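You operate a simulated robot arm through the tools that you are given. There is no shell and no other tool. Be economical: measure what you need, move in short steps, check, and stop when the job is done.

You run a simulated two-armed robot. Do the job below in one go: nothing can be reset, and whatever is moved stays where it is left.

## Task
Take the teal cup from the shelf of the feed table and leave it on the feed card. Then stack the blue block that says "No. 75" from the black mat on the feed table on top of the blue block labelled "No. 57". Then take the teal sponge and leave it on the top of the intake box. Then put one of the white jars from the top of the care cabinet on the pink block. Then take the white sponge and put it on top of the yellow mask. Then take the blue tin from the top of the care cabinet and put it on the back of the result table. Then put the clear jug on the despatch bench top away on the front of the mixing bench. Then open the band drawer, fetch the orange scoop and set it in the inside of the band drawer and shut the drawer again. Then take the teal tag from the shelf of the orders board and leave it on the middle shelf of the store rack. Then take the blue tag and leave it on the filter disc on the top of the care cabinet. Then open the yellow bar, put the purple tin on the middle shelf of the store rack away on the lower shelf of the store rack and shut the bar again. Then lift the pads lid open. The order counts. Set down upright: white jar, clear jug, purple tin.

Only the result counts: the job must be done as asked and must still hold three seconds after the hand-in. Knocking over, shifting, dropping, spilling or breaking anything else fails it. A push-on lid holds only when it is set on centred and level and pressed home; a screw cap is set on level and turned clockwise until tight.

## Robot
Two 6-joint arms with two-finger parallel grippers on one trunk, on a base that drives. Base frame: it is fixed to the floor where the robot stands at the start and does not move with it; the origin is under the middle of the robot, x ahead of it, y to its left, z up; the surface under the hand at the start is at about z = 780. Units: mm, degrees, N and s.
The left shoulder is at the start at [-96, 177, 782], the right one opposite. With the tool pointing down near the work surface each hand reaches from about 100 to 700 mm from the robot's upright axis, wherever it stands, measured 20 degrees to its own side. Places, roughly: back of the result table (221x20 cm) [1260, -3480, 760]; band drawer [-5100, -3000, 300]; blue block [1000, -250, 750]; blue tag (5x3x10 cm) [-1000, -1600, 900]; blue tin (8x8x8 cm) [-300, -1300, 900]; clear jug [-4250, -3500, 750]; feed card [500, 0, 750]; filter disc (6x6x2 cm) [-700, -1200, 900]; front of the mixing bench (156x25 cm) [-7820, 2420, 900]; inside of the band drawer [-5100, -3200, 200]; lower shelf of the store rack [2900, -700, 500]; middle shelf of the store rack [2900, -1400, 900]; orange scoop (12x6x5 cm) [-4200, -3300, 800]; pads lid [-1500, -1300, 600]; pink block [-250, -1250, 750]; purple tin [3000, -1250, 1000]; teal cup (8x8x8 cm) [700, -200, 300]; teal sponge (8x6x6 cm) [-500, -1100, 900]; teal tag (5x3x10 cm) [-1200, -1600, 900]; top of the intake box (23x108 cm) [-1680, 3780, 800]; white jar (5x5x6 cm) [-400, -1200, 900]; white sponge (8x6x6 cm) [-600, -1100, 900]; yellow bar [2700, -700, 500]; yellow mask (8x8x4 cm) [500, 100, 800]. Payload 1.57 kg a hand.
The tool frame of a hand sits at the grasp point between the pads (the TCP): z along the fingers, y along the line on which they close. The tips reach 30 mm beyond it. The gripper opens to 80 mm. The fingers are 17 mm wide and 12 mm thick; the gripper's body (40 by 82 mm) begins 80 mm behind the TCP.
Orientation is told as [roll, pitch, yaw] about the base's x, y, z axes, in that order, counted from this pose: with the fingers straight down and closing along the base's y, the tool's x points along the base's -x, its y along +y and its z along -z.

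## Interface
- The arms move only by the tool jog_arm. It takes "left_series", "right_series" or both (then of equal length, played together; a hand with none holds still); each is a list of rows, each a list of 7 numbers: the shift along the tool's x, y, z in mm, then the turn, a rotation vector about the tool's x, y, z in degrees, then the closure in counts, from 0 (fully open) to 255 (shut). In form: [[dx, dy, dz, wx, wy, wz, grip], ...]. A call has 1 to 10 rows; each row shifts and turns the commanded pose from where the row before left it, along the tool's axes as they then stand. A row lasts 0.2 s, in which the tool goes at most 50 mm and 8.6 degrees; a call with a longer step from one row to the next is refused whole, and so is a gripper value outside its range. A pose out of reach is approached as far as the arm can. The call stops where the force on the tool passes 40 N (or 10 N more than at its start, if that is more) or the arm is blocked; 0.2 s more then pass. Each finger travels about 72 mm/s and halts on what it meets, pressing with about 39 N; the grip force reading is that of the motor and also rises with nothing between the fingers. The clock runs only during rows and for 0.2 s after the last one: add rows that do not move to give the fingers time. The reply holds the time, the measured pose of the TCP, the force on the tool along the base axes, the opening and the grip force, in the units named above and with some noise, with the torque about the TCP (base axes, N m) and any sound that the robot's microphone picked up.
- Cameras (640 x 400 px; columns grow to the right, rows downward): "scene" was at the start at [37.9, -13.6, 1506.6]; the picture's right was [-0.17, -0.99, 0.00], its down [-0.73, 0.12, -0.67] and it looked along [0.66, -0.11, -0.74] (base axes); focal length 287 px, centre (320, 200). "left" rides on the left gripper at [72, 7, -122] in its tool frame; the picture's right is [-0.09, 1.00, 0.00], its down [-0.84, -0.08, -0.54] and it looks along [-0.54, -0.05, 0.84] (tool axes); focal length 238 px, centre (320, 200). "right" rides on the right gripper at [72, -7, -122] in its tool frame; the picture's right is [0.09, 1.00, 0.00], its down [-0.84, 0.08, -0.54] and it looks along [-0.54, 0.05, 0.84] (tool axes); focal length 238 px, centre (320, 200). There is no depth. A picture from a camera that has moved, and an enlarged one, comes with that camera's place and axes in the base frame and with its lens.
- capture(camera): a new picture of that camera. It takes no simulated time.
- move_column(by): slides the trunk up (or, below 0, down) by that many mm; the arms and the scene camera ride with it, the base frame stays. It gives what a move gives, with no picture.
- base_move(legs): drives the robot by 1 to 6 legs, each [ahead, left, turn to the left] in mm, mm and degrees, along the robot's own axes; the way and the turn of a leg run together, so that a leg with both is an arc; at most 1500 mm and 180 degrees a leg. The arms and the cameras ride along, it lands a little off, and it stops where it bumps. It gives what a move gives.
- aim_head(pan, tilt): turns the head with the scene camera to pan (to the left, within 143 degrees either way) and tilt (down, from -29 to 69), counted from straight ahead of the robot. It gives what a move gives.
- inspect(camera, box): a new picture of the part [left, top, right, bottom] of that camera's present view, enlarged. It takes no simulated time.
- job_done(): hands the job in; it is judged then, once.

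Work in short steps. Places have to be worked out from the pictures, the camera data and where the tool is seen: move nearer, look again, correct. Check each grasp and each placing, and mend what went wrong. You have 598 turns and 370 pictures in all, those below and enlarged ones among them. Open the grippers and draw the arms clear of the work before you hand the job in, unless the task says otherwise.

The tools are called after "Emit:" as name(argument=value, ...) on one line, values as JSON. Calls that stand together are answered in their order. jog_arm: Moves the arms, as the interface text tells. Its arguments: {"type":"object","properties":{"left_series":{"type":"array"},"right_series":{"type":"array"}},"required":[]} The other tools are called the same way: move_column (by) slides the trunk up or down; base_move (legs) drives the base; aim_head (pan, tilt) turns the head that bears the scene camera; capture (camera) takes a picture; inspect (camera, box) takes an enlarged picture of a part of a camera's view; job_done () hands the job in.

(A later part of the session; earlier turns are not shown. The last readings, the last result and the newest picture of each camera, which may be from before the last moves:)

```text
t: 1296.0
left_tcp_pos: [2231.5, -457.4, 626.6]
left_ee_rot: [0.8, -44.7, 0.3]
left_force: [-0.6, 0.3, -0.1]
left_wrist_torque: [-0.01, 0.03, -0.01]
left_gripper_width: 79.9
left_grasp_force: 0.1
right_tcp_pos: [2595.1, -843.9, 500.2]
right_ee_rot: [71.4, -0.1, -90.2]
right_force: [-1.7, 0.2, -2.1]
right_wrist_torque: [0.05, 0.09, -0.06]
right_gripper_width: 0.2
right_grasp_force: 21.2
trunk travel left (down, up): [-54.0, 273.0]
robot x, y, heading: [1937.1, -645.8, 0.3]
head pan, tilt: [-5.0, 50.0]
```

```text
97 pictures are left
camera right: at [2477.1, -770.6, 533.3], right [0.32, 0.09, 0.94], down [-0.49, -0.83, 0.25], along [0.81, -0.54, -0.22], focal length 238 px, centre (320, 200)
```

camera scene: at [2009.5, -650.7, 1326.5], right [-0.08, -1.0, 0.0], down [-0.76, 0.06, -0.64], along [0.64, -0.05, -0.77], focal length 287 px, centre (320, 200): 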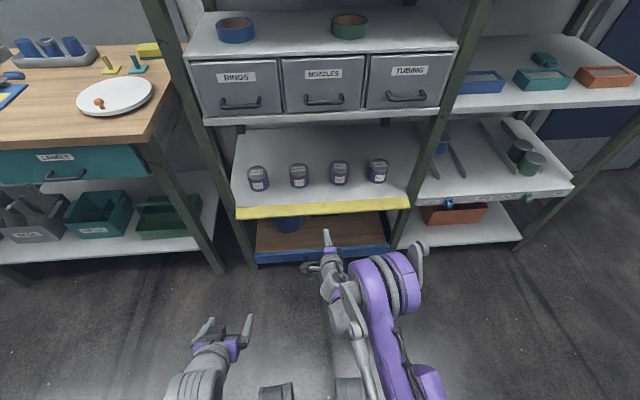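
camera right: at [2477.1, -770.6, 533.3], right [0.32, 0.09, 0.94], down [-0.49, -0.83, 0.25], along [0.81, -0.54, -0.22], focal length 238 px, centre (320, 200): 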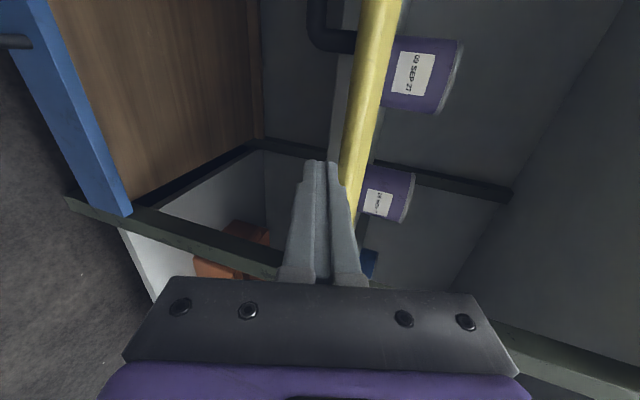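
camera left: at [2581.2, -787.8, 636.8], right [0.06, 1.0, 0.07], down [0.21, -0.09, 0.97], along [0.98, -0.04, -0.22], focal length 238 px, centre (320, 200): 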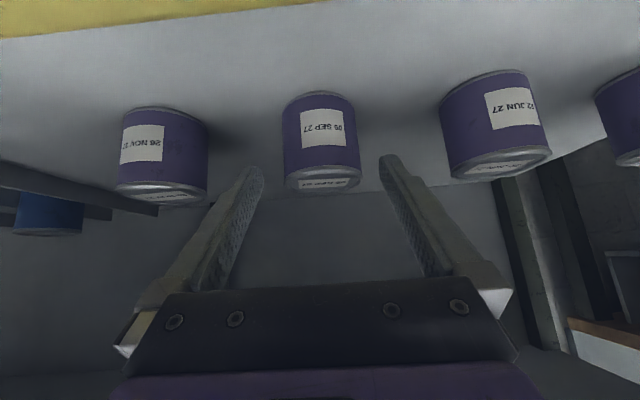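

Contact with the flap's underside begins. I lift along its arc in slow steps.

Emit:
jog_arm(right_series=[[0, 3, -0.6, 0, 0, 0, 255], [0, 3, -0.6, 0, 0, 0, 255], [0, 3, -0.6, 0, 0, 0, 255], [0, 3, -0.6, 0, 0, 0, 255], [0, 3, 0.2, 0, 0, 0, 255], [0, 3, 0.2, 0, 0, 0, 255], [0, 3, 0.3, 0, 0, 0, 255], [0, 3, 0.3, 0, 0, 0, 255], [0, 0, 0, 0, 0, 0, 255]])

Emit:
capture(camera="right")

```text
t: 1298.0
left_tcp_pos: [2232.9, -457.8, 627.4]
left_ee_rot: [0.8, -44.8, 0.4]
left_force: [-0.5, -0.8, 0.1]
left_wrist_torque: [-0.01, -0.01, 0.01]
left_gripper_width: 80.1
left_grasp_force: 0.1
right_tcp_pos: [2601.9, -842.6, 523.3]
right_ee_rot: [71.4, -0.2, -90.3]
right_force: [-1.5, -0.5, -0.8]
right_wrist_torque: [0.0, 0.04, -0.03]
right_gripper_width: 0.0
right_grasp_force: 21.3
trunk travel left (down, up): [-54.0, 273.0]
robot x, y, heading: [1932.8, -642.9, 0.3]
head pan, tilt: [-5.0, 50.0]
```

```text
96 pictures are left
camera right: at [2483.2, -769.6, 556.7], right [0.32, 0.09, 0.94], down [-0.49, -0.83, 0.25], along [0.81, -0.54, -0.22], focal length 238 px, centre (320, 200)
```

right: 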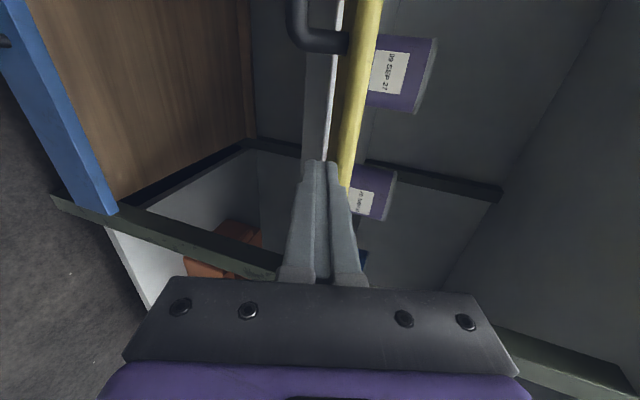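

It lifts easily. Continue the arc.

Emit:
jog_arm(right_series=[[0, 4, 1.4, 0, 0, 0, 255], [0, 4, 1.4, 0, 0, 0, 255], [0, 3.8, 1.4, 0, 0, 0, 255], [0, 3.5, 2.4, 0, 0, 0, 255], [0, 3.5, 2.4, 0, 0, 0, 255], [0, 3.4, 2.4, 0, 0, 0, 255], [0, 0, 0, 0, 0, 0, 255]])

Emit:
capture(camera="right")

Emit:
inspect(camera="scene", box=[220, 170, 440, 290])

```text
t: 1299.6
left_tcp_pos: [2231.3, -457.2, 626.9]
left_ee_rot: [0.9, -44.9, 0.3]
left_force: [-1.0, 0.3, 0.4]
left_wrist_torque: [-0.01, -0.04, 0.01]
left_gripper_width: 79.9
left_grasp_force: 0.2
right_tcp_pos: [2619.4, -843.5, 541.2]
right_ee_rot: [71.4, -0.1, -90.3]
right_force: [-0.4, 1.0, 0.3]
right_wrist_torque: [0.01, 0.02, 0.04]
right_gripper_width: 0.0
right_grasp_force: 21.7
trunk travel left (down, up): [-54.0, 273.0]
robot x, y, heading: [1933.3, -642.6, 0.5]
head pan, tilt: [-5.0, 50.0]
```

```text
95 pictures are left
camera right: at [2500.8, -769.8, 574.3], right [0.32, 0.09, 0.94], down [-0.49, -0.83, 0.25], along [0.81, -0.54, -0.22], focal length 238 px, centre (320, 200)
```

right: 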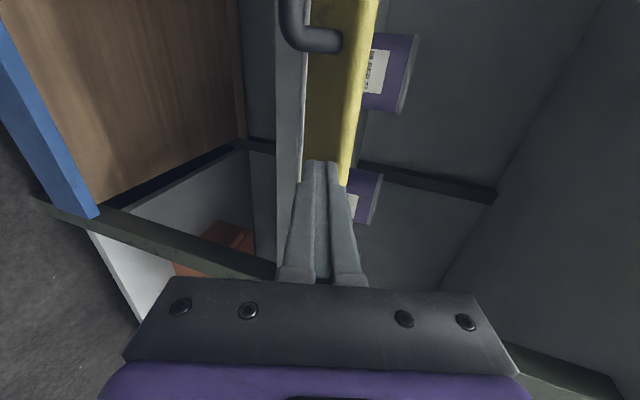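

```text
2.91 times, centred on (330, 230) of scene
camera zoom: at [2007.5, -650.5, 1326.4], right [-0.08, -1.0, 0.0], down [-0.76, 0.06, -0.64], along [0.64, -0.05, -0.77], focal length 834 px, centre (291, 113)
```

zoom: 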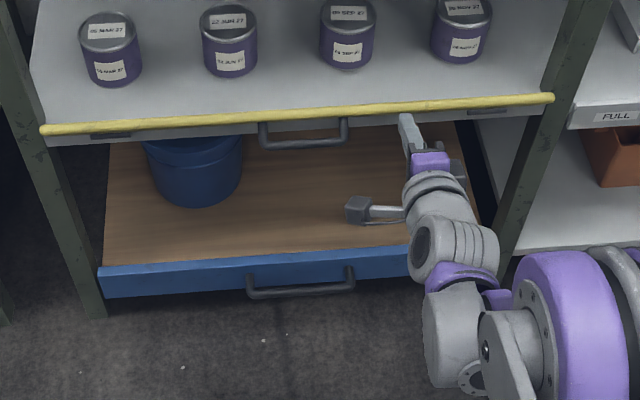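

Emit:
jog_arm(right_series=[[0, 2.7, 3.2, 0, 0, 0, 255], [0, 2.7, 3.2, 0, 0, 0, 255], [0, 2.7, 3.2, 0, 0, 0, 255], [0, 1.8, 3.7, 0, 0, 0, 255], [0, 1.8, 3.7, 0, 0, 0, 255], [0, 1.5, 3, 0, 0, 0, 255], [0, 0, 0, 0, 0, 0, 255]])

Emit:
capture(camera="right")

Emit:
inspect(camera="scene", box=[220, 170, 440, 290])

```text
t: 1301.2
left_tcp_pos: [2233.3, -456.1, 627.4]
left_ee_rot: [0.8, -44.8, 0.3]
left_force: [0.8, 0.1, 0.2]
left_wrist_torque: [-0.03, 0.0, 0.02]
left_gripper_width: 80.1
left_grasp_force: 0.2
right_tcp_pos: [2642.4, -844.4, 546.6]
right_ee_rot: [71.5, -0.2, -90.2]
right_force: [-0.3, -0.2, -0.1]
right_wrist_torque: [0.03, 0.0, -0.04]
right_gripper_width: 0.0
right_grasp_force: 21.3
trunk travel left (down, up): [-54.0, 273.0]
robot x, y, heading: [1935.0, -644.6, 0.1]
head pan, tilt: [-5.0, 50.0]
```

```text
93 pictures are left
camera right: at [2524.3, -770.0, 580.1], right [0.32, 0.09, 0.94], down [-0.49, -0.83, 0.25], along [0.81, -0.54, -0.22], focal length 238 px, centre (320, 200)
```

right: 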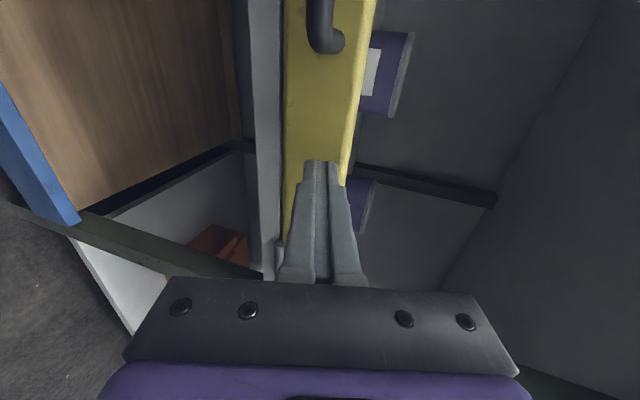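

```text
2.91 times, centred on (330, 230) of scene
camera zoom: at [2007.5, -650.6, 1326.4], right [-0.08, -1.0, 0.0], down [-0.76, 0.06, -0.64], along [0.64, -0.05, -0.77], focal length 834 px, centre (291, 113)
```

zoom: 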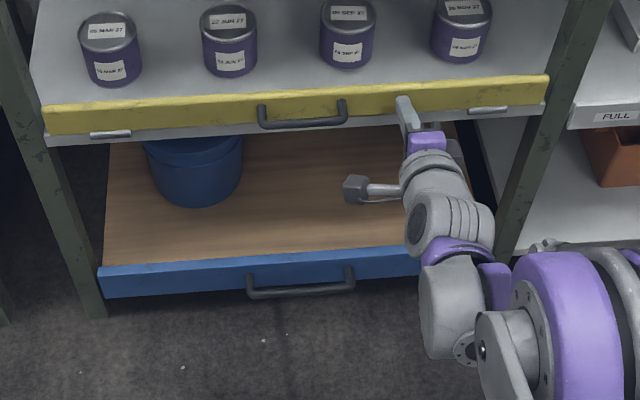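

Almost upright. I push gently forward until it meets its stop.

Emit:
jog_arm(right_series=[[0, 0.6, 1.9, 0, 0, 0, 255], [0, 0.6, 1.9, 0, 0, 0, 255], [0, 0.6, 1.9, 0, 0, 0, 255], [0, 0.6, 1.9, 0, 0, 0, 255], [0, 0.6, 1.9, 0, 0, 0, 255], [0, 0.6, 1.9, 0, 0, 0, 255], [0, 0, 0, 0, 0, 0, 255]])

Emit:
capture(camera="right")

```text
t: 1302.4
left_tcp_pos: [2230.8, -457.6, 627.1]
left_ee_rot: [0.7, -44.7, 0.3]
left_force: [0.0, 0.2, 0.2]
left_wrist_torque: [0.01, 0.0, 0.01]
left_gripper_width: 80.1
left_grasp_force: 0.1
right_tcp_pos: [2647.8, -844.0, 547.4]
right_ee_rot: [71.3, -0.1, -90.2]
right_force: [-16.2, 1.2, 5.5]
right_wrist_torque: [0.01, -0.16, 0.07]
right_gripper_width: 0.1
right_grasp_force: 21.2
trunk travel left (down, up): [-54.0, 273.0]
robot x, y, heading: [1929.3, -642.4, 0.2]
head pan, tilt: [-5.0, 50.0]
stopped in row 5 (right hand): the force on the tool passed its limit at 45 N (the readings are from after the stop); the commanded pose is now the measured one
```

```text
91 pictures are left
camera right: at [2529.4, -769.9, 580.4], right [0.32, 0.09, 0.94], down [-0.49, -0.83, 0.25], along [0.81, -0.54, -0.22], focal length 238 px, centre (320, 200)
```

right: 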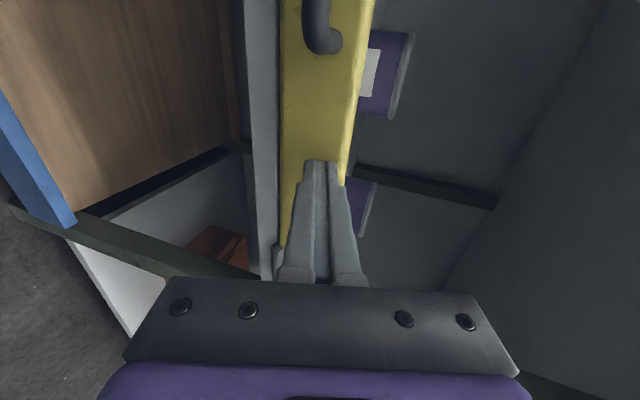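

It's at its stop. I withdraw and check that the bar stays shut.

Emit:
jog_arm(right_series=[[0, 0, -10, 0, 0, 0, 255], [0, 0, -40, 0, 0, 0, 255], [0, 0, -45, 0, 0, 0, 255], [0, 0, -45, 0, 0, 0, 0], [0, 0, -45, 0, 0, 0, 0], [0, 0, 0, 0, 0, 0, 0]])

Emit:
inspect(camera="scene", box=[220, 170, 440, 290])

```text
t: 1303.8
left_tcp_pos: [2231.5, -457.9, 627.3]
left_ee_rot: [0.8, -44.7, 0.1]
left_force: [-0.5, -1.1, -0.5]
left_wrist_torque: [0.02, -0.02, 0.05]
left_gripper_width: 80.0
left_grasp_force: 0.0
right_tcp_pos: [2472.9, -843.7, 606.0]
right_ee_rot: [71.2, -0.1, -90.2]
right_force: [-0.2, 0.1, 0.0]
right_wrist_torque: [0.05, 0.01, 0.04]
right_gripper_width: 80.1
right_grasp_force: 0.0
trunk travel left (down, up): [-54.0, 273.0]
robot x, y, heading: [1930.7, -642.2, 0.2]
head pan, tilt: [-5.0, 50.0]
```

```text
2.91 times, centred on (330, 230) of scene
camera zoom: at [2007.0, -650.6, 1326.4], right [-0.08, -1.0, 0.0], down [-0.76, 0.06, -0.64], along [0.64, -0.05, -0.77], focal length 834 px, centre (291, 113)
```

zoom: 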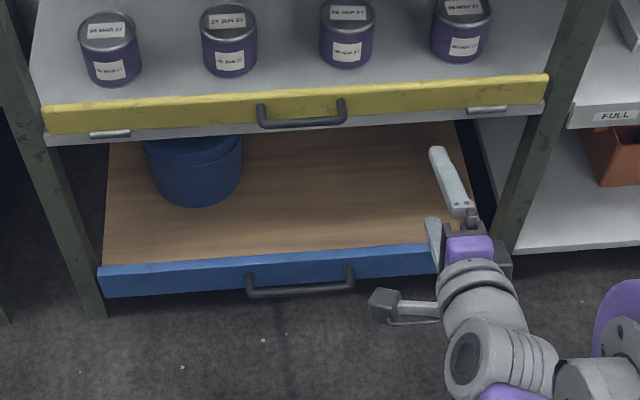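

The yellow bar is shut and the tins stand. Last: the PADS bin lid. I bring the right hand upright, raise the trunk and drive back through the corridor.

Emit:
jog_arm(right_series=[[0, -10, -20, 8, 0, 0, 0], [0, -10, -20, 8, 0, 0, 0], [0, 0, -20, 8, 0, 0, 0], [0, 0, -20, 8, 0, 0, 0], [0, 0, -20, 8, 0, 0, 0], [0, 0, -20, 8, 0, 0, 0], [0, 0, -20, 8, 0, 0, 0], [0, 0, -20, 8, 0, 0, 0], [0, 0, -20, 7, 0, 0, 0], [0, 0, 0, 0, 0, 0, 0]])

Emit:
move_column(by=250)

Emit:
base_move(legs=[[-280, -20, 0], [0, 0, 179.6]])

```text
t: 1306.0
left_tcp_pos: [2232.2, -457.3, 626.1]
left_ee_rot: [0.8, -44.9, 0.2]
left_force: [-0.9, -0.4, 0.8]
left_wrist_torque: [0.01, -0.01, 0.03]
left_gripper_width: 80.0
left_grasp_force: 0.0
right_tcp_pos: [2359.1, -842.7, 717.6]
right_ee_rot: [0.0, -0.1, -90.4]
right_force: [0.4, -0.6, -0.1]
right_wrist_torque: [0.02, 0.0, -0.03]
right_gripper_width: 79.9
right_grasp_force: 0.0
trunk travel left (down, up): [-54.0, 273.0]
robot x, y, heading: [1931.9, -643.9, 0.3]
head pan, tilt: [-5.0, 50.0]
```

```text
t: 1308.5
left_tcp_pos: [2247.6, -458.1, 886.3]
left_ee_rot: [0.8, -45.7, 0.2]
left_force: [-0.6, -0.2, -0.3]
left_wrist_torque: [-0.01, 0.01, 0.0]
left_gripper_width: 80.0
left_grasp_force: 0.0
right_tcp_pos: [2358.6, -841.3, 967.4]
right_ee_rot: [0.2, -0.1, -90.1]
right_force: [-0.1, 0.2, 0.4]
right_wrist_torque: [-0.01, 0.01, 0.01]
right_gripper_width: 79.6
right_grasp_force: 0.1
trunk travel left (down, up): [-304.0, 23.0]
robot x, y, heading: [1932.3, -645.7, 0.2]
head pan, tilt: [-5.0, 50.0]
```

```text
t: 1317.8
left_tcp_pos: [1334.5, -848.6, 886.6]
left_ee_rot: [0.8, -45.6, 179.8]
left_force: [0.8, 0.4, 0.0]
left_wrist_torque: [-0.03, 0.0, -0.01]
left_gripper_width: 79.7
left_grasp_force: 0.1
right_tcp_pos: [1226.5, -463.5, 966.9]
right_ee_rot: [0.1, -0.2, 89.2]
right_force: [-0.3, 0.5, 0.8]
right_wrist_torque: [0.02, -0.01, -0.01]
right_gripper_width: 79.8
right_grasp_force: 0.1
trunk travel left (down, up): [-304.0, 23.0]
robot x, y, heading: [1650.6, -666.0, 179.8]
head pan, tilt: [-5.0, 50.0]
```

Emit:
jog_arm(left_series=[[-28, 0, -28, 0, 0, 0, 0], [-28, 0, -28, 0, 0, 0, 0], [-28, 0, -28, 0, 0, 0, 0], [0, 0, 0, 0, 0, 0, 0]])

Emit:
base_move(legs=[[1500, 0, 0.2], [450, 0, 0], [0, -350, 0], [1240, 0, 0], [0, 0, 90]])

Emit:
aim_head(pan=0, tilt=40)

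Emit:
capture(camera="scene")

```text
t: 1318.8
left_tcp_pos: [1337.5, -847.7, 1005.5]
left_ee_rot: [0.8, -45.7, 179.8]
left_force: [0.7, -0.5, -0.3]
left_wrist_torque: [0.01, 0.03, 0.02]
left_gripper_width: 79.8
left_grasp_force: 0.1
right_tcp_pos: [1226.3, -463.4, 967.8]
right_ee_rot: [0.2, -0.1, 89.3]
right_force: [0.1, 0.0, -0.8]
right_wrist_torque: [-0.02, -0.02, -0.03]
right_gripper_width: 80.1
right_grasp_force: 0.0
trunk travel left (down, up): [-304.0, 23.0]
robot x, y, heading: [1650.0, -662.8, 179.7]
head pan, tilt: [-5.0, 50.0]
```

```text
t: 1341.5
left_tcp_pos: [-1350.0, -610.1, 1004.9]
left_ee_rot: [0.8, -45.7, -90.9]
left_force: [-0.2, 0.2, 0.4]
left_wrist_torque: [0.01, 0.01, 0.01]
left_gripper_width: 79.7
left_grasp_force: 0.1
right_tcp_pos: [-1735.1, -715.8, 966.8]
right_ee_rot: [0.2, 0.0, 178.7]
right_force: [-0.3, -0.7, -0.4]
right_wrist_torque: [-0.04, 0.0, -0.02]
right_gripper_width: 80.1
right_grasp_force: 0.1
trunk travel left (down, up): [-304.0, 23.0]
robot x, y, heading: [-1529.4, -296.3, -91.0]
head pan, tilt: [-5.0, 50.0]
```

```text
t: 1342.2
left_tcp_pos: [-1349.9, -610.0, 1005.0]
left_ee_rot: [0.7, -45.7, -90.9]
left_force: [-0.3, -0.3, -0.2]
left_wrist_torque: [0.0, -0.01, -0.01]
left_gripper_width: 79.9
left_grasp_force: 0.2
right_tcp_pos: [-1734.7, -716.3, 966.7]
right_ee_rot: [0.2, -0.1, 178.6]
right_force: [-0.1, -0.2, -0.5]
right_wrist_torque: [-0.03, 0.01, -0.01]
right_gripper_width: 80.4
right_grasp_force: 0.1
trunk travel left (down, up): [-304.0, 23.0]
robot x, y, heading: [-1531.2, -293.5, -90.9]
head pan, tilt: [0.0, 40.0]
```

```text
89 pictures are left
camera scene: at [-1529.0, -337.5, 1602.5], right [-1.0, 0.02, 0.0], down [0.01, 0.64, -0.77], along [-0.01, -0.77, -0.64], focal length 287 px, centre (320, 200)
```

scene: 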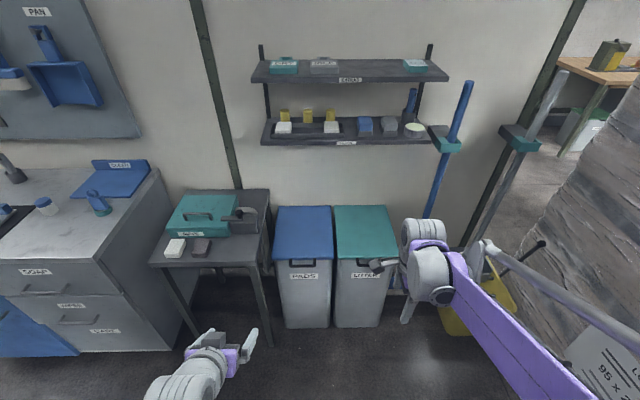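

Emit:
inspect(camera="scene", box=[230, 190, 430, 340])

```text
2.67 times, centred on (330, 265) of scene
camera zoom: at [-1529.0, -337.5, 1602.5], right [-1.0, 0.02, 0.0], down [0.01, 0.64, -0.77], along [-0.01, -0.77, -0.64], focal length 765 px, centre (293, 27)
```

zoom: 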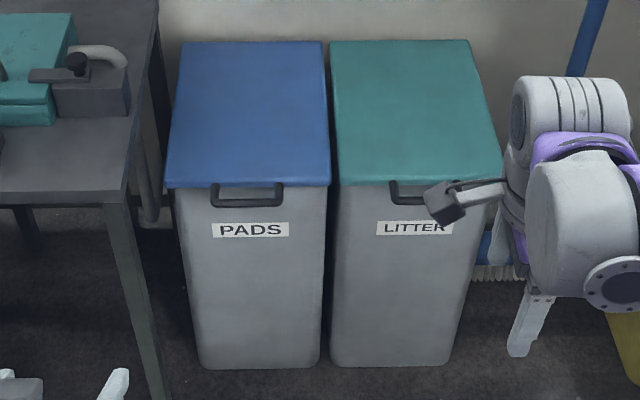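

The lid has a bar handle on its front edge. I position the robot and tilt the right hand 45° to grip that handle like the drawer's.

Emit:
base_move(legs=[[0, 205, 0.9], [310, 0, 0]])

Emit:
jog_arm(right_series=[[0, 0, -10, -7.5, 0, 0, 0], [0, 0, -10, -7.5, 0, 0, 0], [0, 0, -10, -7.5, 0, 0, 0], [0, 0, -10, -7.5, 0, 0, 0], [0, 0, -10, -7.5, 0, 0, 0], [0, 0, -10, -7.5, 0, 0, 0], [0, 0, 0, 0, 0, 0, 0]])

Emit:
move_column(by=-84)

Emit:
aim_head(pan=-10, tilt=50)

Emit:
capture(camera="scene")

Emit:
capture(camera="right")

```text
t: 1346.3
left_tcp_pos: [-1137.7, -918.8, 1004.5]
left_ee_rot: [0.8, -45.7, -89.8]
left_force: [-0.7, 0.8, -0.5]
left_wrist_torque: [0.01, 0.02, 0.03]
left_gripper_width: 79.9
left_grasp_force: 0.1
right_tcp_pos: [-1521.0, -1032.5, 966.1]
right_ee_rot: [0.2, -0.1, 179.7]
right_force: [-0.2, 0.0, 0.0]
right_wrist_torque: [0.01, 0.01, -0.02]
right_gripper_width: 80.1
right_grasp_force: 0.0
trunk travel left (down, up): [-304.0, 23.0]
robot x, y, heading: [-1323.0, -611.7, -89.9]
head pan, tilt: [0.0, 40.0]
```

```text
t: 1347.9
left_tcp_pos: [-1136.8, -920.2, 1004.9]
left_ee_rot: [0.8, -45.7, -89.8]
left_force: [0.9, -0.3, 0.3]
left_wrist_torque: [-0.03, 0.01, 0.0]
left_gripper_width: 80.3
left_grasp_force: 0.0
right_tcp_pos: [-1520.8, -1015.6, 1022.0]
right_ee_rot: [45.3, -0.1, 179.6]
right_force: [0.3, -0.2, 0.5]
right_wrist_torque: [0.06, 0.0, 0.03]
right_gripper_width: 79.9
right_grasp_force: 0.1
trunk travel left (down, up): [-304.0, 23.0]
robot x, y, heading: [-1324.6, -606.1, -89.9]
head pan, tilt: [0.0, 40.0]
```

```text
t: 1349.1
left_tcp_pos: [-1138.2, -920.3, 920.3]
left_ee_rot: [0.7, -45.6, -89.8]
left_force: [0.0, -0.9, 0.0]
left_wrist_torque: [0.0, 0.01, 0.03]
left_gripper_width: 80.1
left_grasp_force: 0.1
right_tcp_pos: [-1519.9, -1014.7, 937.5]
right_ee_rot: [45.2, 0.0, 179.6]
right_force: [0.1, 0.9, 0.8]
right_wrist_torque: [0.01, -0.01, -0.02]
right_gripper_width: 80.3
right_grasp_force: 0.0
trunk travel left (down, up): [-220.0, 107.0]
robot x, y, heading: [-1322.7, -607.5, -89.5]
head pan, tilt: [0.0, 40.0]
```

```text
t: 1349.8
left_tcp_pos: [-1137.3, -919.4, 920.8]
left_ee_rot: [0.8, -45.7, -89.8]
left_force: [0.5, 0.4, 0.1]
left_wrist_torque: [-0.01, 0.03, 0.0]
left_gripper_width: 80.1
left_grasp_force: 0.0
right_tcp_pos: [-1520.0, -1013.9, 937.6]
right_ee_rot: [45.2, -0.1, 179.7]
right_force: [-0.4, -0.3, -0.2]
right_wrist_torque: [-0.05, -0.01, 0.0]
right_gripper_width: 80.1
right_grasp_force: 0.0
trunk travel left (down, up): [-220.0, 107.0]
robot x, y, heading: [-1320.4, -605.4, -89.7]
head pan, tilt: [-10.0, 50.0]
```

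```text
87 pictures are left
camera scene: at [-1335.6, -644.2, 1499.0], right [-0.99, 0.17, 0.0], down [0.13, 0.75, -0.64], along [-0.11, -0.63, -0.77], focal length 287 px, centre (320, 200)
```

scene: 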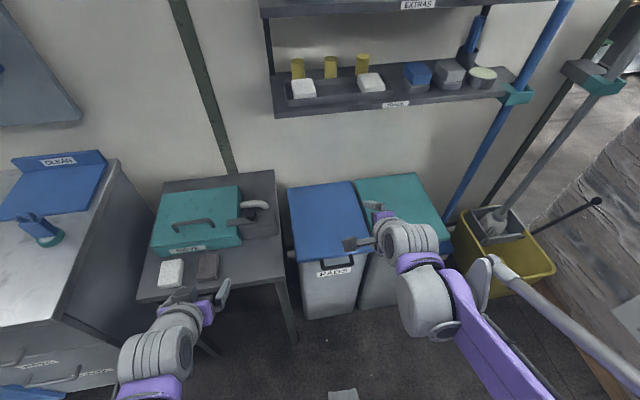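

```text
86 pictures are left
camera right: at [-1448.7, -922.1, 1020.6], right [0.09, -0.7, 0.71], down [-0.83, 0.33, 0.44], along [-0.54, -0.63, -0.56], focal length 238 px, centre (320, 200)
```

right: 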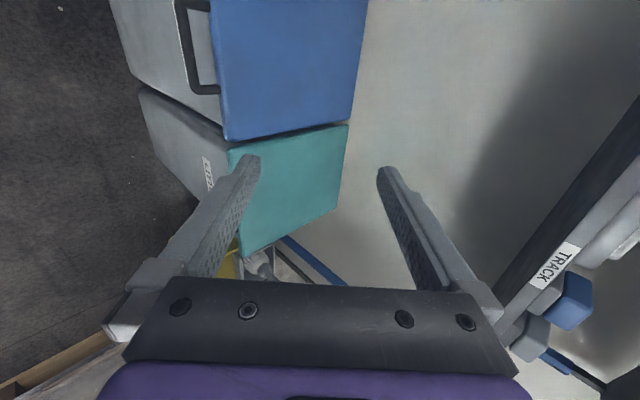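

Emit:
inspect(camera="scene", box=[270, 170, 430, 290])

Emit:
inspect(camera="right", box=[120, 0, 380, 160])

```text
3.33 times, centred on (350, 230) of scene
camera zoom: at [-1335.6, -644.2, 1499.0], right [-0.99, 0.17, 0.0], down [0.13, 0.75, -0.64], along [-0.11, -0.63, -0.77], focal length 956 px, centre (220, 100)
```

zoom: 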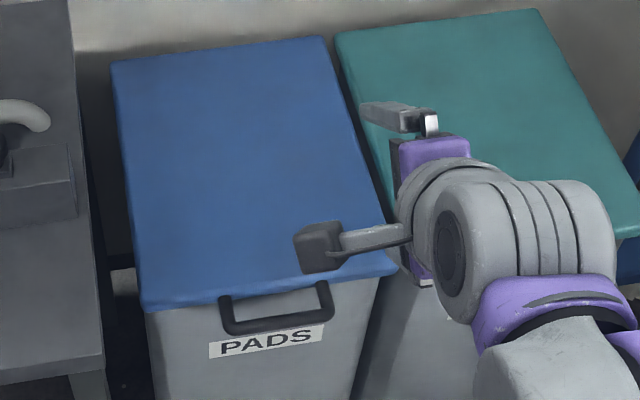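

```text
2.46 times, centred on (250, 80) of right
camera zoom: at [-1448.7, -922.1, 1020.6], right [0.09, -0.7, 0.71], down [-0.83, 0.33, 0.44], along [-0.54, -0.63, -0.56], focal length 587 px, centre (492, 495)
```

zoom: 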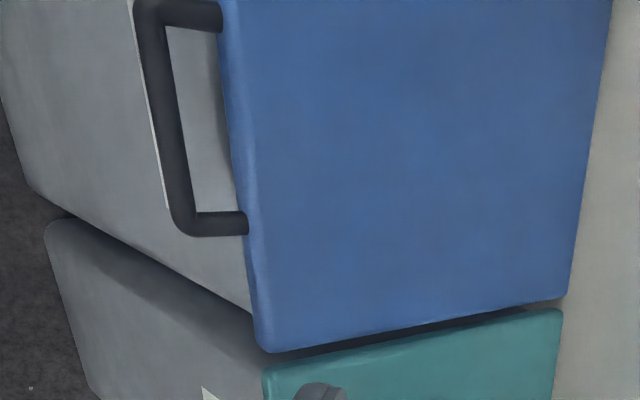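

Handle rod triangulated at (-1465,-1061,639). I back the base 100 mm for arm room and go to a staging point along the tool axis.

Emit:
base_move(legs=[[-100, 0, 0]])

Emit:
jog_arm(right_series=[[11, -21.4, 40, 0, 0, 0, 100], [11, -21.4, 40, 0, 0, 0, 100], [11, -21.4, 40, 0, 0, 0, 159], [11, -21.4, 40, 0, 0, 0, 159], [11, -21.4, 40, 0, 0, 0, 159], [0, 0, 0, 0, 0, 0, 159]])

Emit:
capture(camera="right")

Emit:
inspect(camera="scene", box=[270, 150, 430, 270])

```text
t: 1351.0
left_tcp_pos: [-1137.4, -820.4, 920.7]
left_ee_rot: [0.8, -45.7, -89.9]
left_force: [-0.2, 0.9, 0.2]
left_wrist_torque: [-0.01, 0.02, 0.02]
left_gripper_width: 79.9
left_grasp_force: 0.1
right_tcp_pos: [-1521.9, -913.8, 938.6]
right_ee_rot: [45.2, -0.1, 179.5]
right_force: [-0.1, -0.3, 0.0]
right_wrist_torque: [-0.02, -0.01, 0.02]
right_gripper_width: 79.8
right_grasp_force: 0.1
trunk travel left (down, up): [-220.0, 107.0]
robot x, y, heading: [-1322.2, -507.0, -89.9]
head pan, tilt: [-10.0, 50.0]
```

```text
t: 1352.4
left_tcp_pos: [-1137.7, -820.3, 921.9]
left_ee_rot: [0.9, -45.7, -89.9]
left_force: [0.5, -0.1, -0.5]
left_wrist_torque: [-0.02, 0.0, 0.02]
left_gripper_width: 79.6
left_grasp_force: 0.0
right_tcp_pos: [-1467.7, -980.9, 721.1]
right_ee_rot: [45.2, -0.1, 179.6]
right_force: [0.0, -0.4, 0.6]
right_wrist_torque: [-0.01, 0.0, 0.01]
right_gripper_width: 30.1
right_grasp_force: 0.0
trunk travel left (down, up): [-220.0, 107.0]
robot x, y, heading: [-1325.8, -506.9, -90.0]
head pan, tilt: [-10.0, 50.0]
```

```text
83 pictures are left
camera right: at [-1395.2, -889.2, 802.3], right [0.09, -0.7, 0.71], down [-0.83, 0.34, 0.44], along [-0.55, -0.63, -0.56], focal length 238 px, centre (320, 200)
```

right: 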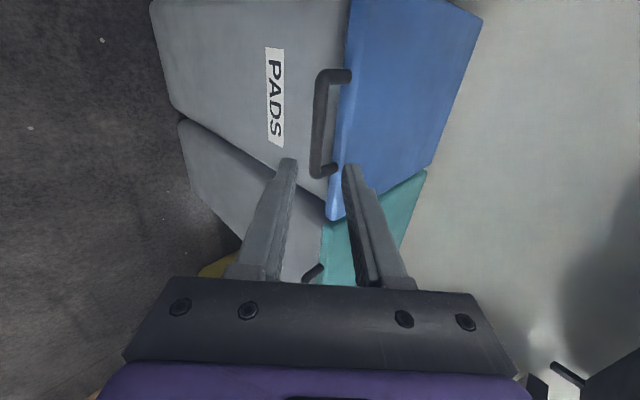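

```text
3.33 times, centred on (350, 210) of scene
camera zoom: at [-1335.9, -543.9, 1499.0], right [-0.98, 0.17, 0.0], down [0.13, 0.75, -0.64], along [-0.11, -0.63, -0.77], focal length 956 px, centre (220, 167)
```

zoom: 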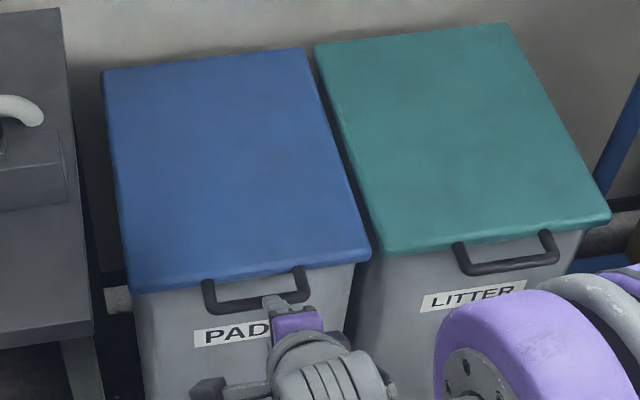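

Emit:
jog_arm(right_series=[[2, -2.5, 30, 0, 0, 0, 180], [0, 0, 30, 0, 0, 0, 180], [0, 0, 0, 0, 0, 0, 180]])

Emit:
capture(camera="right")

```text
t: 1353.2
left_tcp_pos: [-1136.5, -820.9, 921.7]
left_ee_rot: [0.8, -45.7, -90.0]
left_force: [-0.4, 0.3, 0.0]
left_wrist_torque: [0.02, 0.01, -0.01]
left_gripper_width: 79.9
left_grasp_force: 0.2
right_tcp_pos: [-1465.4, -1021.7, 676.8]
right_ee_rot: [45.2, -0.1, 179.6]
right_force: [0.0, 0.4, -0.9]
right_wrist_torque: [-0.02, -0.03, 0.03]
right_gripper_width: 23.5
right_grasp_force: 0.1
trunk travel left (down, up): [-220.0, 107.0]
robot x, y, heading: [-1321.5, -508.7, -89.8]
head pan, tilt: [-10.0, 50.0]
```

```text
81 pictures are left
camera right: at [-1393.3, -930.5, 759.0], right [0.09, -0.7, 0.71], down [-0.83, 0.34, 0.44], along [-0.54, -0.63, -0.56], focal length 238 px, centre (320, 200)
```

right: 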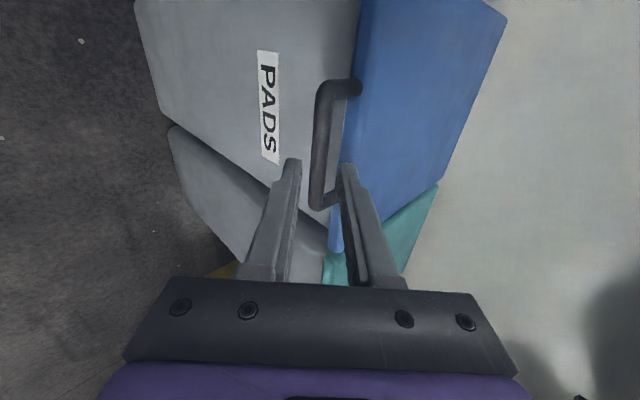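

Emit:
jog_arm(right_series=[[0, -1, 18, 0, 0, 0, 180], [0, 0, 15, 0, 0, 0, 180], [0, 0, 0, 0, 0, 0, 180]])

Emit:
capture(camera="right")

```text
t: 1354.0
left_tcp_pos: [-1137.6, -821.1, 921.0]
left_ee_rot: [0.9, -45.7, -89.9]
left_force: [0.5, 0.6, -0.1]
left_wrist_torque: [0.02, 0.0, -0.02]
left_gripper_width: 80.4
left_grasp_force: 0.1
right_tcp_pos: [-1466.6, -1045.4, 653.2]
right_ee_rot: [45.2, 0.0, 179.6]
right_force: [-0.3, -0.1, -0.6]
right_wrist_torque: [-0.01, 0.0, -0.01]
right_gripper_width: 23.5
right_grasp_force: 0.1
trunk travel left (down, up): [-220.0, 107.0]
robot x, y, heading: [-1323.2, -512.7, -89.9]
head pan, tilt: [-10.0, 50.0]
```

```text
80 pictures are left
camera right: at [-1393.5, -953.0, 735.3], right [0.09, -0.7, 0.71], down [-0.83, 0.34, 0.44], along [-0.54, -0.63, -0.56], focal length 238 px, centre (320, 200)
```

right: 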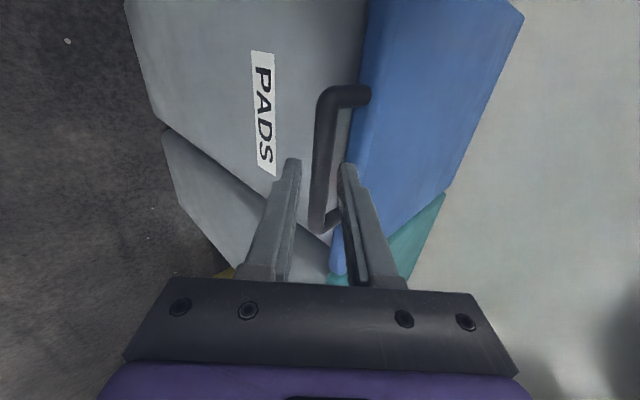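

Emit:
jog_arm(right_series=[[0, 0, 0, 0, 0, 0, 255], [0, 0, 0, 0, 0, 0, 255], [0, 0, 0, 0, 0, 0, 255]])

Emit:
capture(camera="right")

```text
t: 1354.8
left_tcp_pos: [-1137.8, -821.3, 921.8]
left_ee_rot: [0.9, -45.7, -90.0]
left_force: [-0.2, -0.8, 0.0]
left_wrist_torque: [-0.02, 0.0, 0.0]
left_gripper_width: 80.1
left_grasp_force: 0.1
right_tcp_pos: [-1465.5, -1045.1, 654.2]
right_ee_rot: [45.3, -0.1, 179.6]
right_force: [-1.4, -6.8, 5.0]
right_wrist_torque: [-0.28, 0.09, 0.04]
right_gripper_width: 13.5
right_grasp_force: 29.7
trunk travel left (down, up): [-220.0, 107.0]
robot x, y, heading: [-1320.2, -513.1, -90.0]
head pan, tilt: [-10.0, 50.0]
```

```text
79 pictures are left
camera right: at [-1393.5, -953.4, 735.5], right [0.09, -0.7, 0.71], down [-0.83, 0.34, 0.44], along [-0.54, -0.63, -0.55], focal length 238 px, centre (320, 200)
```

right: 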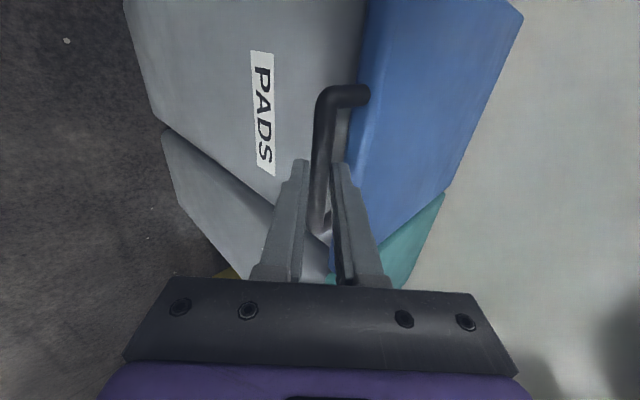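

Rod gripped (13.5 mm). I lift the lid along its arc (hinge ≈ y -1416, z 640, radius ≈355), first 30°.

Emit:
jog_arm(right_series=[[0, 13.8, -12.4, 0, 0, 0, 255], [0, 13.8, -12.4, 0, 0, 0, 255], [0, 15, -10.9, 0, 0, 0, 255], [0, 15, -10.9, 0, 0, 0, 255], [0, 16.1, -9.3, 0, 0, 0, 255], [0, 16.1, -9.3, 0, 0, 0, 255], [0, 0, 0, 0, 0, 0, 255]])

Emit:
capture(camera="scene")

```text
t: 1356.4
left_tcp_pos: [-1137.0, -821.4, 920.5]
left_ee_rot: [0.8, -45.8, -89.8]
left_force: [0.0, 0.2, -0.4]
left_wrist_torque: [0.0, 0.0, 0.0]
left_gripper_width: 80.0
left_grasp_force: 0.1
right_tcp_pos: [-1465.8, -1061.5, 764.1]
right_ee_rot: [45.1, -0.1, 179.6]
right_force: [1.5, 8.9, -0.1]
right_wrist_torque: [0.34, 0.07, 0.07]
right_gripper_width: 13.7
right_grasp_force: 30.2
trunk travel left (down, up): [-220.0, 107.0]
robot x, y, heading: [-1319.3, -512.5, -90.1]
head pan, tilt: [-10.0, 50.0]
```

```text
78 pictures are left
camera scene: at [-1335.8, -543.6, 1499.0], right [-0.98, 0.17, 0.0], down [0.13, 0.75, -0.64], along [-0.11, -0.63, -0.77], focal length 287 px, centre (320, 200)
```

scene: 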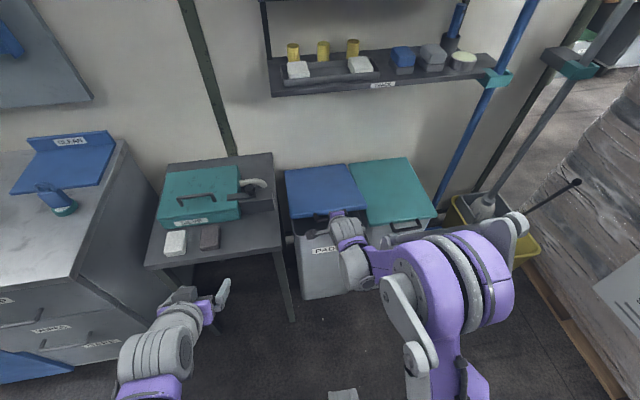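

The lid is lifting with low force. Continue to about 42°.

Emit:
jog_arm(right_series=[[0, 16, -8.5, 0, 0, 0, 255], [0, 16.5, -8, 0, 0, 0, 255], [0, 17.2, -6.2, 0, 0, 0, 255], [0, 17.4, -6, 0, 0, 0, 255], [0, 17.8, -4.2, 0, 0, 0, 255], [0, 18, -4, 0, 0, 0, 255], [0, 18.3, -2.2, 0, 0, 0, 255], [0, 18.4, -2, 0, 0, 0, 255], [0, 0, 0, 0, 0, 0, 255]])

Emit:
capture(camera="scene")

```text
t: 1358.4
left_tcp_pos: [-1137.9, -819.5, 921.8]
left_ee_rot: [0.8, -45.8, -90.0]
left_force: [0.6, -0.2, 1.2]
left_wrist_torque: [0.0, -0.01, 0.02]
left_gripper_width: 80.2
left_grasp_force: 0.0
right_tcp_pos: [-1465.7, -1130.8, 891.9]
right_ee_rot: [45.3, -0.2, 179.7]
right_force: [0.1, 8.4, 6.1]
right_wrist_torque: [0.08, -0.04, 0.1]
right_gripper_width: 11.7
right_grasp_force: 29.6
trunk travel left (down, up): [-220.0, 107.0]
robot x, y, heading: [-1322.5, -509.0, -89.4]
head pan, tilt: [-10.0, 50.0]
```

```text
77 pictures are left
camera scene: at [-1335.6, -542.8, 1499.0], right [-0.98, 0.17, 0.0], down [0.13, 0.75, -0.64], along [-0.11, -0.63, -0.77], focal length 287 px, centre (320, 200)
```

scene: 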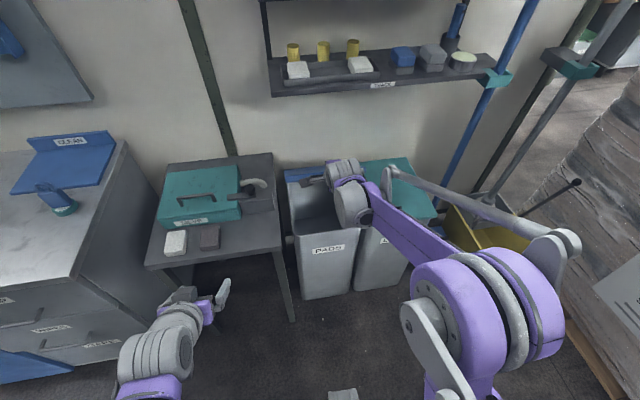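

Emit:
jog_arm(right_series=[[0, 18.6, -1, 0, 0, 0, 255], [0, 18.6, 0, 0, 0, 0, 255], [0, 18.6, 1.2, 0, 0, 0, 255], [0, 18.4, 2.2, 0, 0, 0, 255], [0, 18.3, 3.2, 0, 0, 0, 255], [0, 18, 4.2, 0, 0, 0, 255], [0, 17.9, 5.2, 0, 0, 0, 255], [0, 17.5, 6, 0, 0, 0, 255], [0, 0, 0, 0, 0, 0, 255]])

Emit:
capture(camera="scene")

Emit:
capture(camera="right")

```text
t: 1360.1
left_tcp_pos: [-1137.1, -817.6, 921.7]
left_ee_rot: [0.7, -46.1, -90.0]
left_force: [-0.6, 0.5, 0.6]
left_wrist_torque: [0.01, 0.03, -0.01]
left_gripper_width: 79.9
left_grasp_force: 0.1
right_tcp_pos: [-1466.7, -1233.6, 981.0]
right_ee_rot: [45.6, -0.2, 179.7]
right_force: [0.5, 12.7, 27.0]
right_wrist_torque: [-0.29, -0.2, 0.05]
right_gripper_width: 0.3
right_grasp_force: 20.9
trunk travel left (down, up): [-220.0, 107.0]
robot x, y, heading: [-1327.5, -507.8, -90.1]
head pan, tilt: [-10.0, 50.0]
stopped in row 8 (right hand): the force on the tool passed its limit at 44 N (the readings are from after the stop); the commanded pose is now the measured one
```

```text
76 pictures are left
camera scene: at [-1335.1, -539.3, 1499.1], right [-0.98, 0.17, 0.0], down [0.13, 0.75, -0.65], along [-0.11, -0.64, -0.76], focal length 287 px, centre (320, 200)
```

scene: 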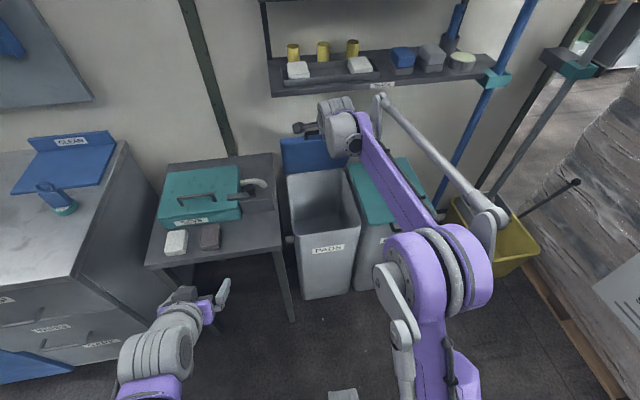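

```text
75 pictures are left
camera right: at [-1394.0, -1142.1, 1061.6], right [0.09, -0.7, 0.71], down [-0.83, 0.34, 0.44], along [-0.55, -0.63, -0.55], focal length 238 px, centre (320, 200)
```

right: 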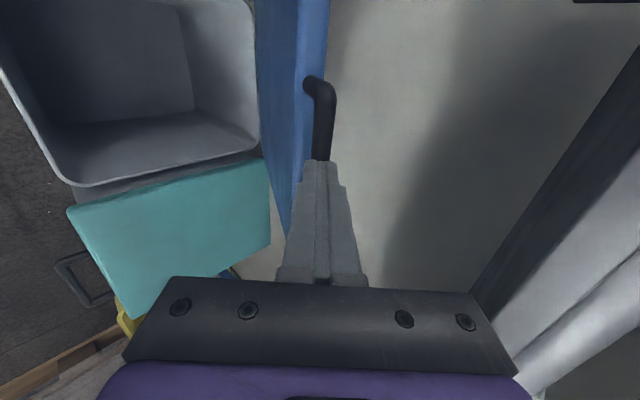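

The handle slipped out at about 64°, and the fingers are now closed above it. I ease the hand back slightly to see whether the lid holds.

Emit:
jog_arm(right_series=[[0, 0, -12, 0, 0, 0, 255], [0, 0, -20, 0, 0, 0, 255], [0, 0, 0, 0, 0, 0, 255]])

Emit:
capture(camera="scene")

Emit:
capture(camera="right")

```text
t: 1360.9
left_tcp_pos: [-1138.7, -820.7, 921.0]
left_ee_rot: [0.7, -45.8, -90.0]
left_force: [-0.6, 0.1, -0.8]
left_wrist_torque: [0.02, -0.01, -0.03]
left_gripper_width: 80.1
left_grasp_force: 0.2
right_tcp_pos: [-1466.8, -1215.0, 997.8]
right_ee_rot: [45.3, -0.2, 179.7]
right_force: [-0.2, 0.2, -0.6]
right_wrist_torque: [0.02, 0.04, 0.03]
right_gripper_width: 0.0
right_grasp_force: 20.9
trunk travel left (down, up): [-220.0, 107.0]
robot x, y, heading: [-1322.8, -511.7, -90.2]
head pan, tilt: [-10.0, 50.0]
```

```text
74 pictures are left
camera scene: at [-1336.0, -545.5, 1498.9], right [-0.98, 0.17, 0.0], down [0.13, 0.76, -0.64], along [-0.11, -0.63, -0.77], focal length 287 px, centre (320, 200)
```

scene: 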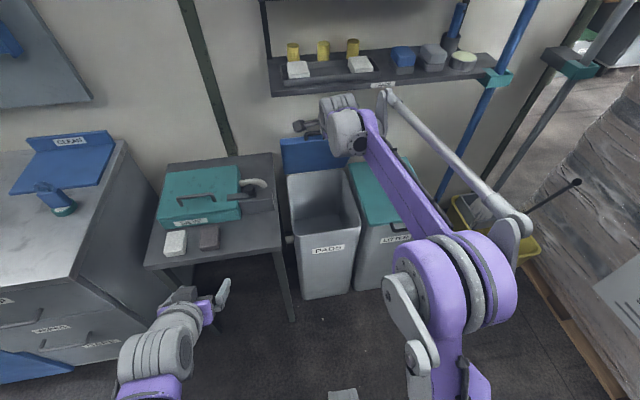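

```text
73 pictures are left
camera right: at [-1394.3, -1124.2, 1079.7], right [0.09, -0.7, 0.71], down [-0.83, 0.34, 0.44], along [-0.55, -0.63, -0.55], focal length 238 px, centre (320, 200)
```

right: 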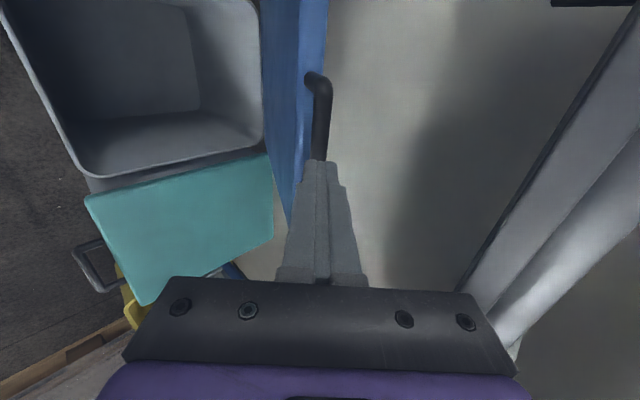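

The lid holds by itself. I lower the closed fingers in front of its inner face and push it further open.

Emit:
jog_arm(right_series=[[0, -20, 10, 0, 0, 0, 255], [0, -20, 20, 0, 0, 0, 255], [0, -10, 20, 0, 0, 0, 255], [0, 14, 14, 0, 0, 0, 255], [0, 14, 14, 0, 0, 0, 255], [0, 14, 14, 0, 0, 0, 255], [0, 14, 14, 0, 0, 0, 255], [0, 14, 14, 0, 0, 0, 255], [0, 0, 0, 0, 0, 0, 255]])

Emit:
capture(camera="right")

Emit:
capture(camera="scene")

```text
t: 1362.9
left_tcp_pos: [-1139.3, -820.2, 920.8]
left_ee_rot: [0.8, -45.8, -90.0]
left_force: [0.4, -1.4, -0.4]
left_wrist_torque: [0.03, -0.02, 0.02]
left_gripper_width: 79.8
left_grasp_force: 0.0
right_tcp_pos: [-1465.3, -1314.8, 928.1]
right_ee_rot: [45.4, -0.2, 179.6]
right_force: [-0.7, 0.0, 0.3]
right_wrist_torque: [-0.04, 0.03, 0.01]
right_gripper_width: 0.2
right_grasp_force: 21.2
trunk travel left (down, up): [-220.0, 107.0]
robot x, y, heading: [-1319.1, -508.4, -89.8]
head pan, tilt: [-10.0, 50.0]
```

```text
72 pictures are left
camera right: at [-1395.0, -1223.0, 1010.2], right [0.09, -0.7, 0.71], down [-0.83, 0.34, 0.44], along [-0.55, -0.63, -0.55], focal length 238 px, centre (320, 200)
```

right: 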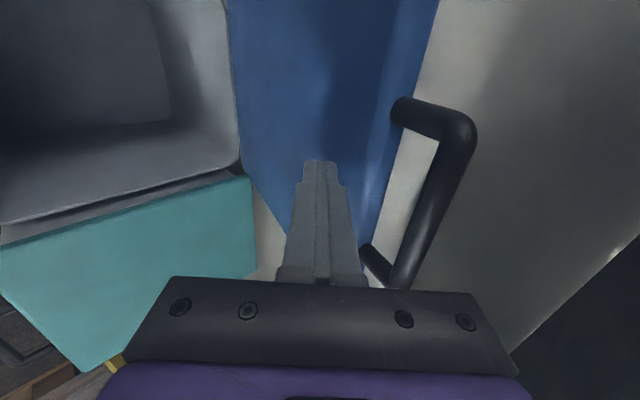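

```text
71 pictures are left
camera scene: at [-1335.9, -544.3, 1498.9], right [-0.98, 0.17, 0.0], down [0.13, 0.75, -0.64], along [-0.11, -0.63, -0.77], focal length 287 px, centre (320, 200)
```

scene: 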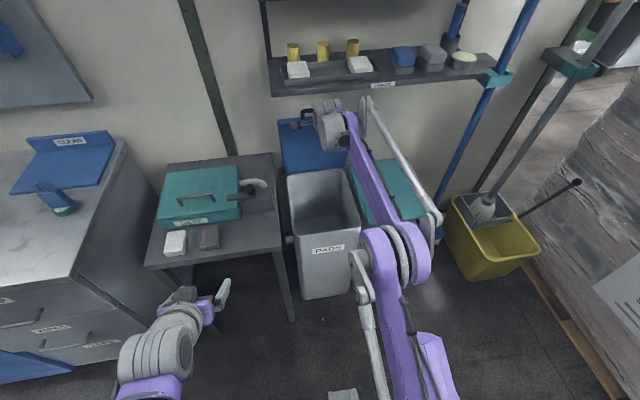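

Emit:
jog_arm(right_series=[[0, 10.6, 10.6, 0, 0, 0, 255], [0, 10.6, 10.6, 0, 0, 0, 255], [0, 10.6, 10.6, 0, 0, 0, 255], [0, 10.6, 10.6, 0, 0, 0, 255], [0, 10.6, 10.6, 0, 0, 0, 255], [0, 0, 0, 0, 0, 0, 255]])

Emit:
capture(camera="right")

```text
t: 1364.3
left_tcp_pos: [-1137.5, -820.3, 919.9]
left_ee_rot: [0.9, -45.7, -89.9]
left_force: [-0.1, -0.3, 0.2]
left_wrist_torque: [0.0, 0.03, 0.01]
left_gripper_width: 80.2
left_grasp_force: 0.1
right_tcp_pos: [-1468.9, -1332.3, 923.5]
right_ee_rot: [45.3, -0.2, 179.6]
right_force: [-0.8, -0.1, -0.2]
right_wrist_torque: [0.02, -0.04, 0.0]
right_gripper_width: 0.0
right_grasp_force: 21.0
right hand out of reach, approached as far as the arm can: row 2, 3, 4, 5
trunk travel left (down, up): [-220.0, 107.0]
robot x, y, heading: [-1321.5, -508.7, -89.9]
head pan, tilt: [-10.0, 50.0]
```

```text
70 pictures are left
camera right: at [-1396.0, -1241.3, 1005.1], right [0.09, -0.7, 0.71], down [-0.83, 0.34, 0.44], along [-0.55, -0.63, -0.55], focal length 238 px, centre (320, 200)
```

right: 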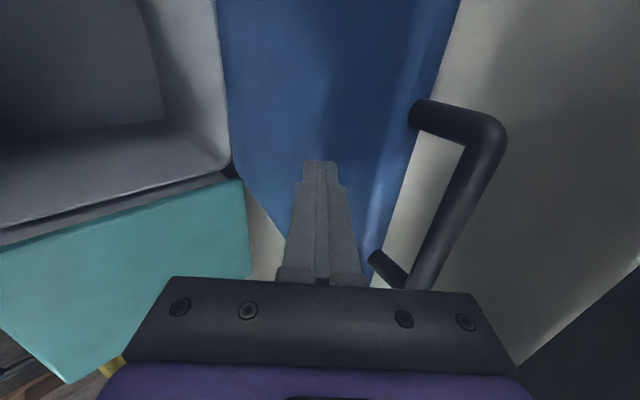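

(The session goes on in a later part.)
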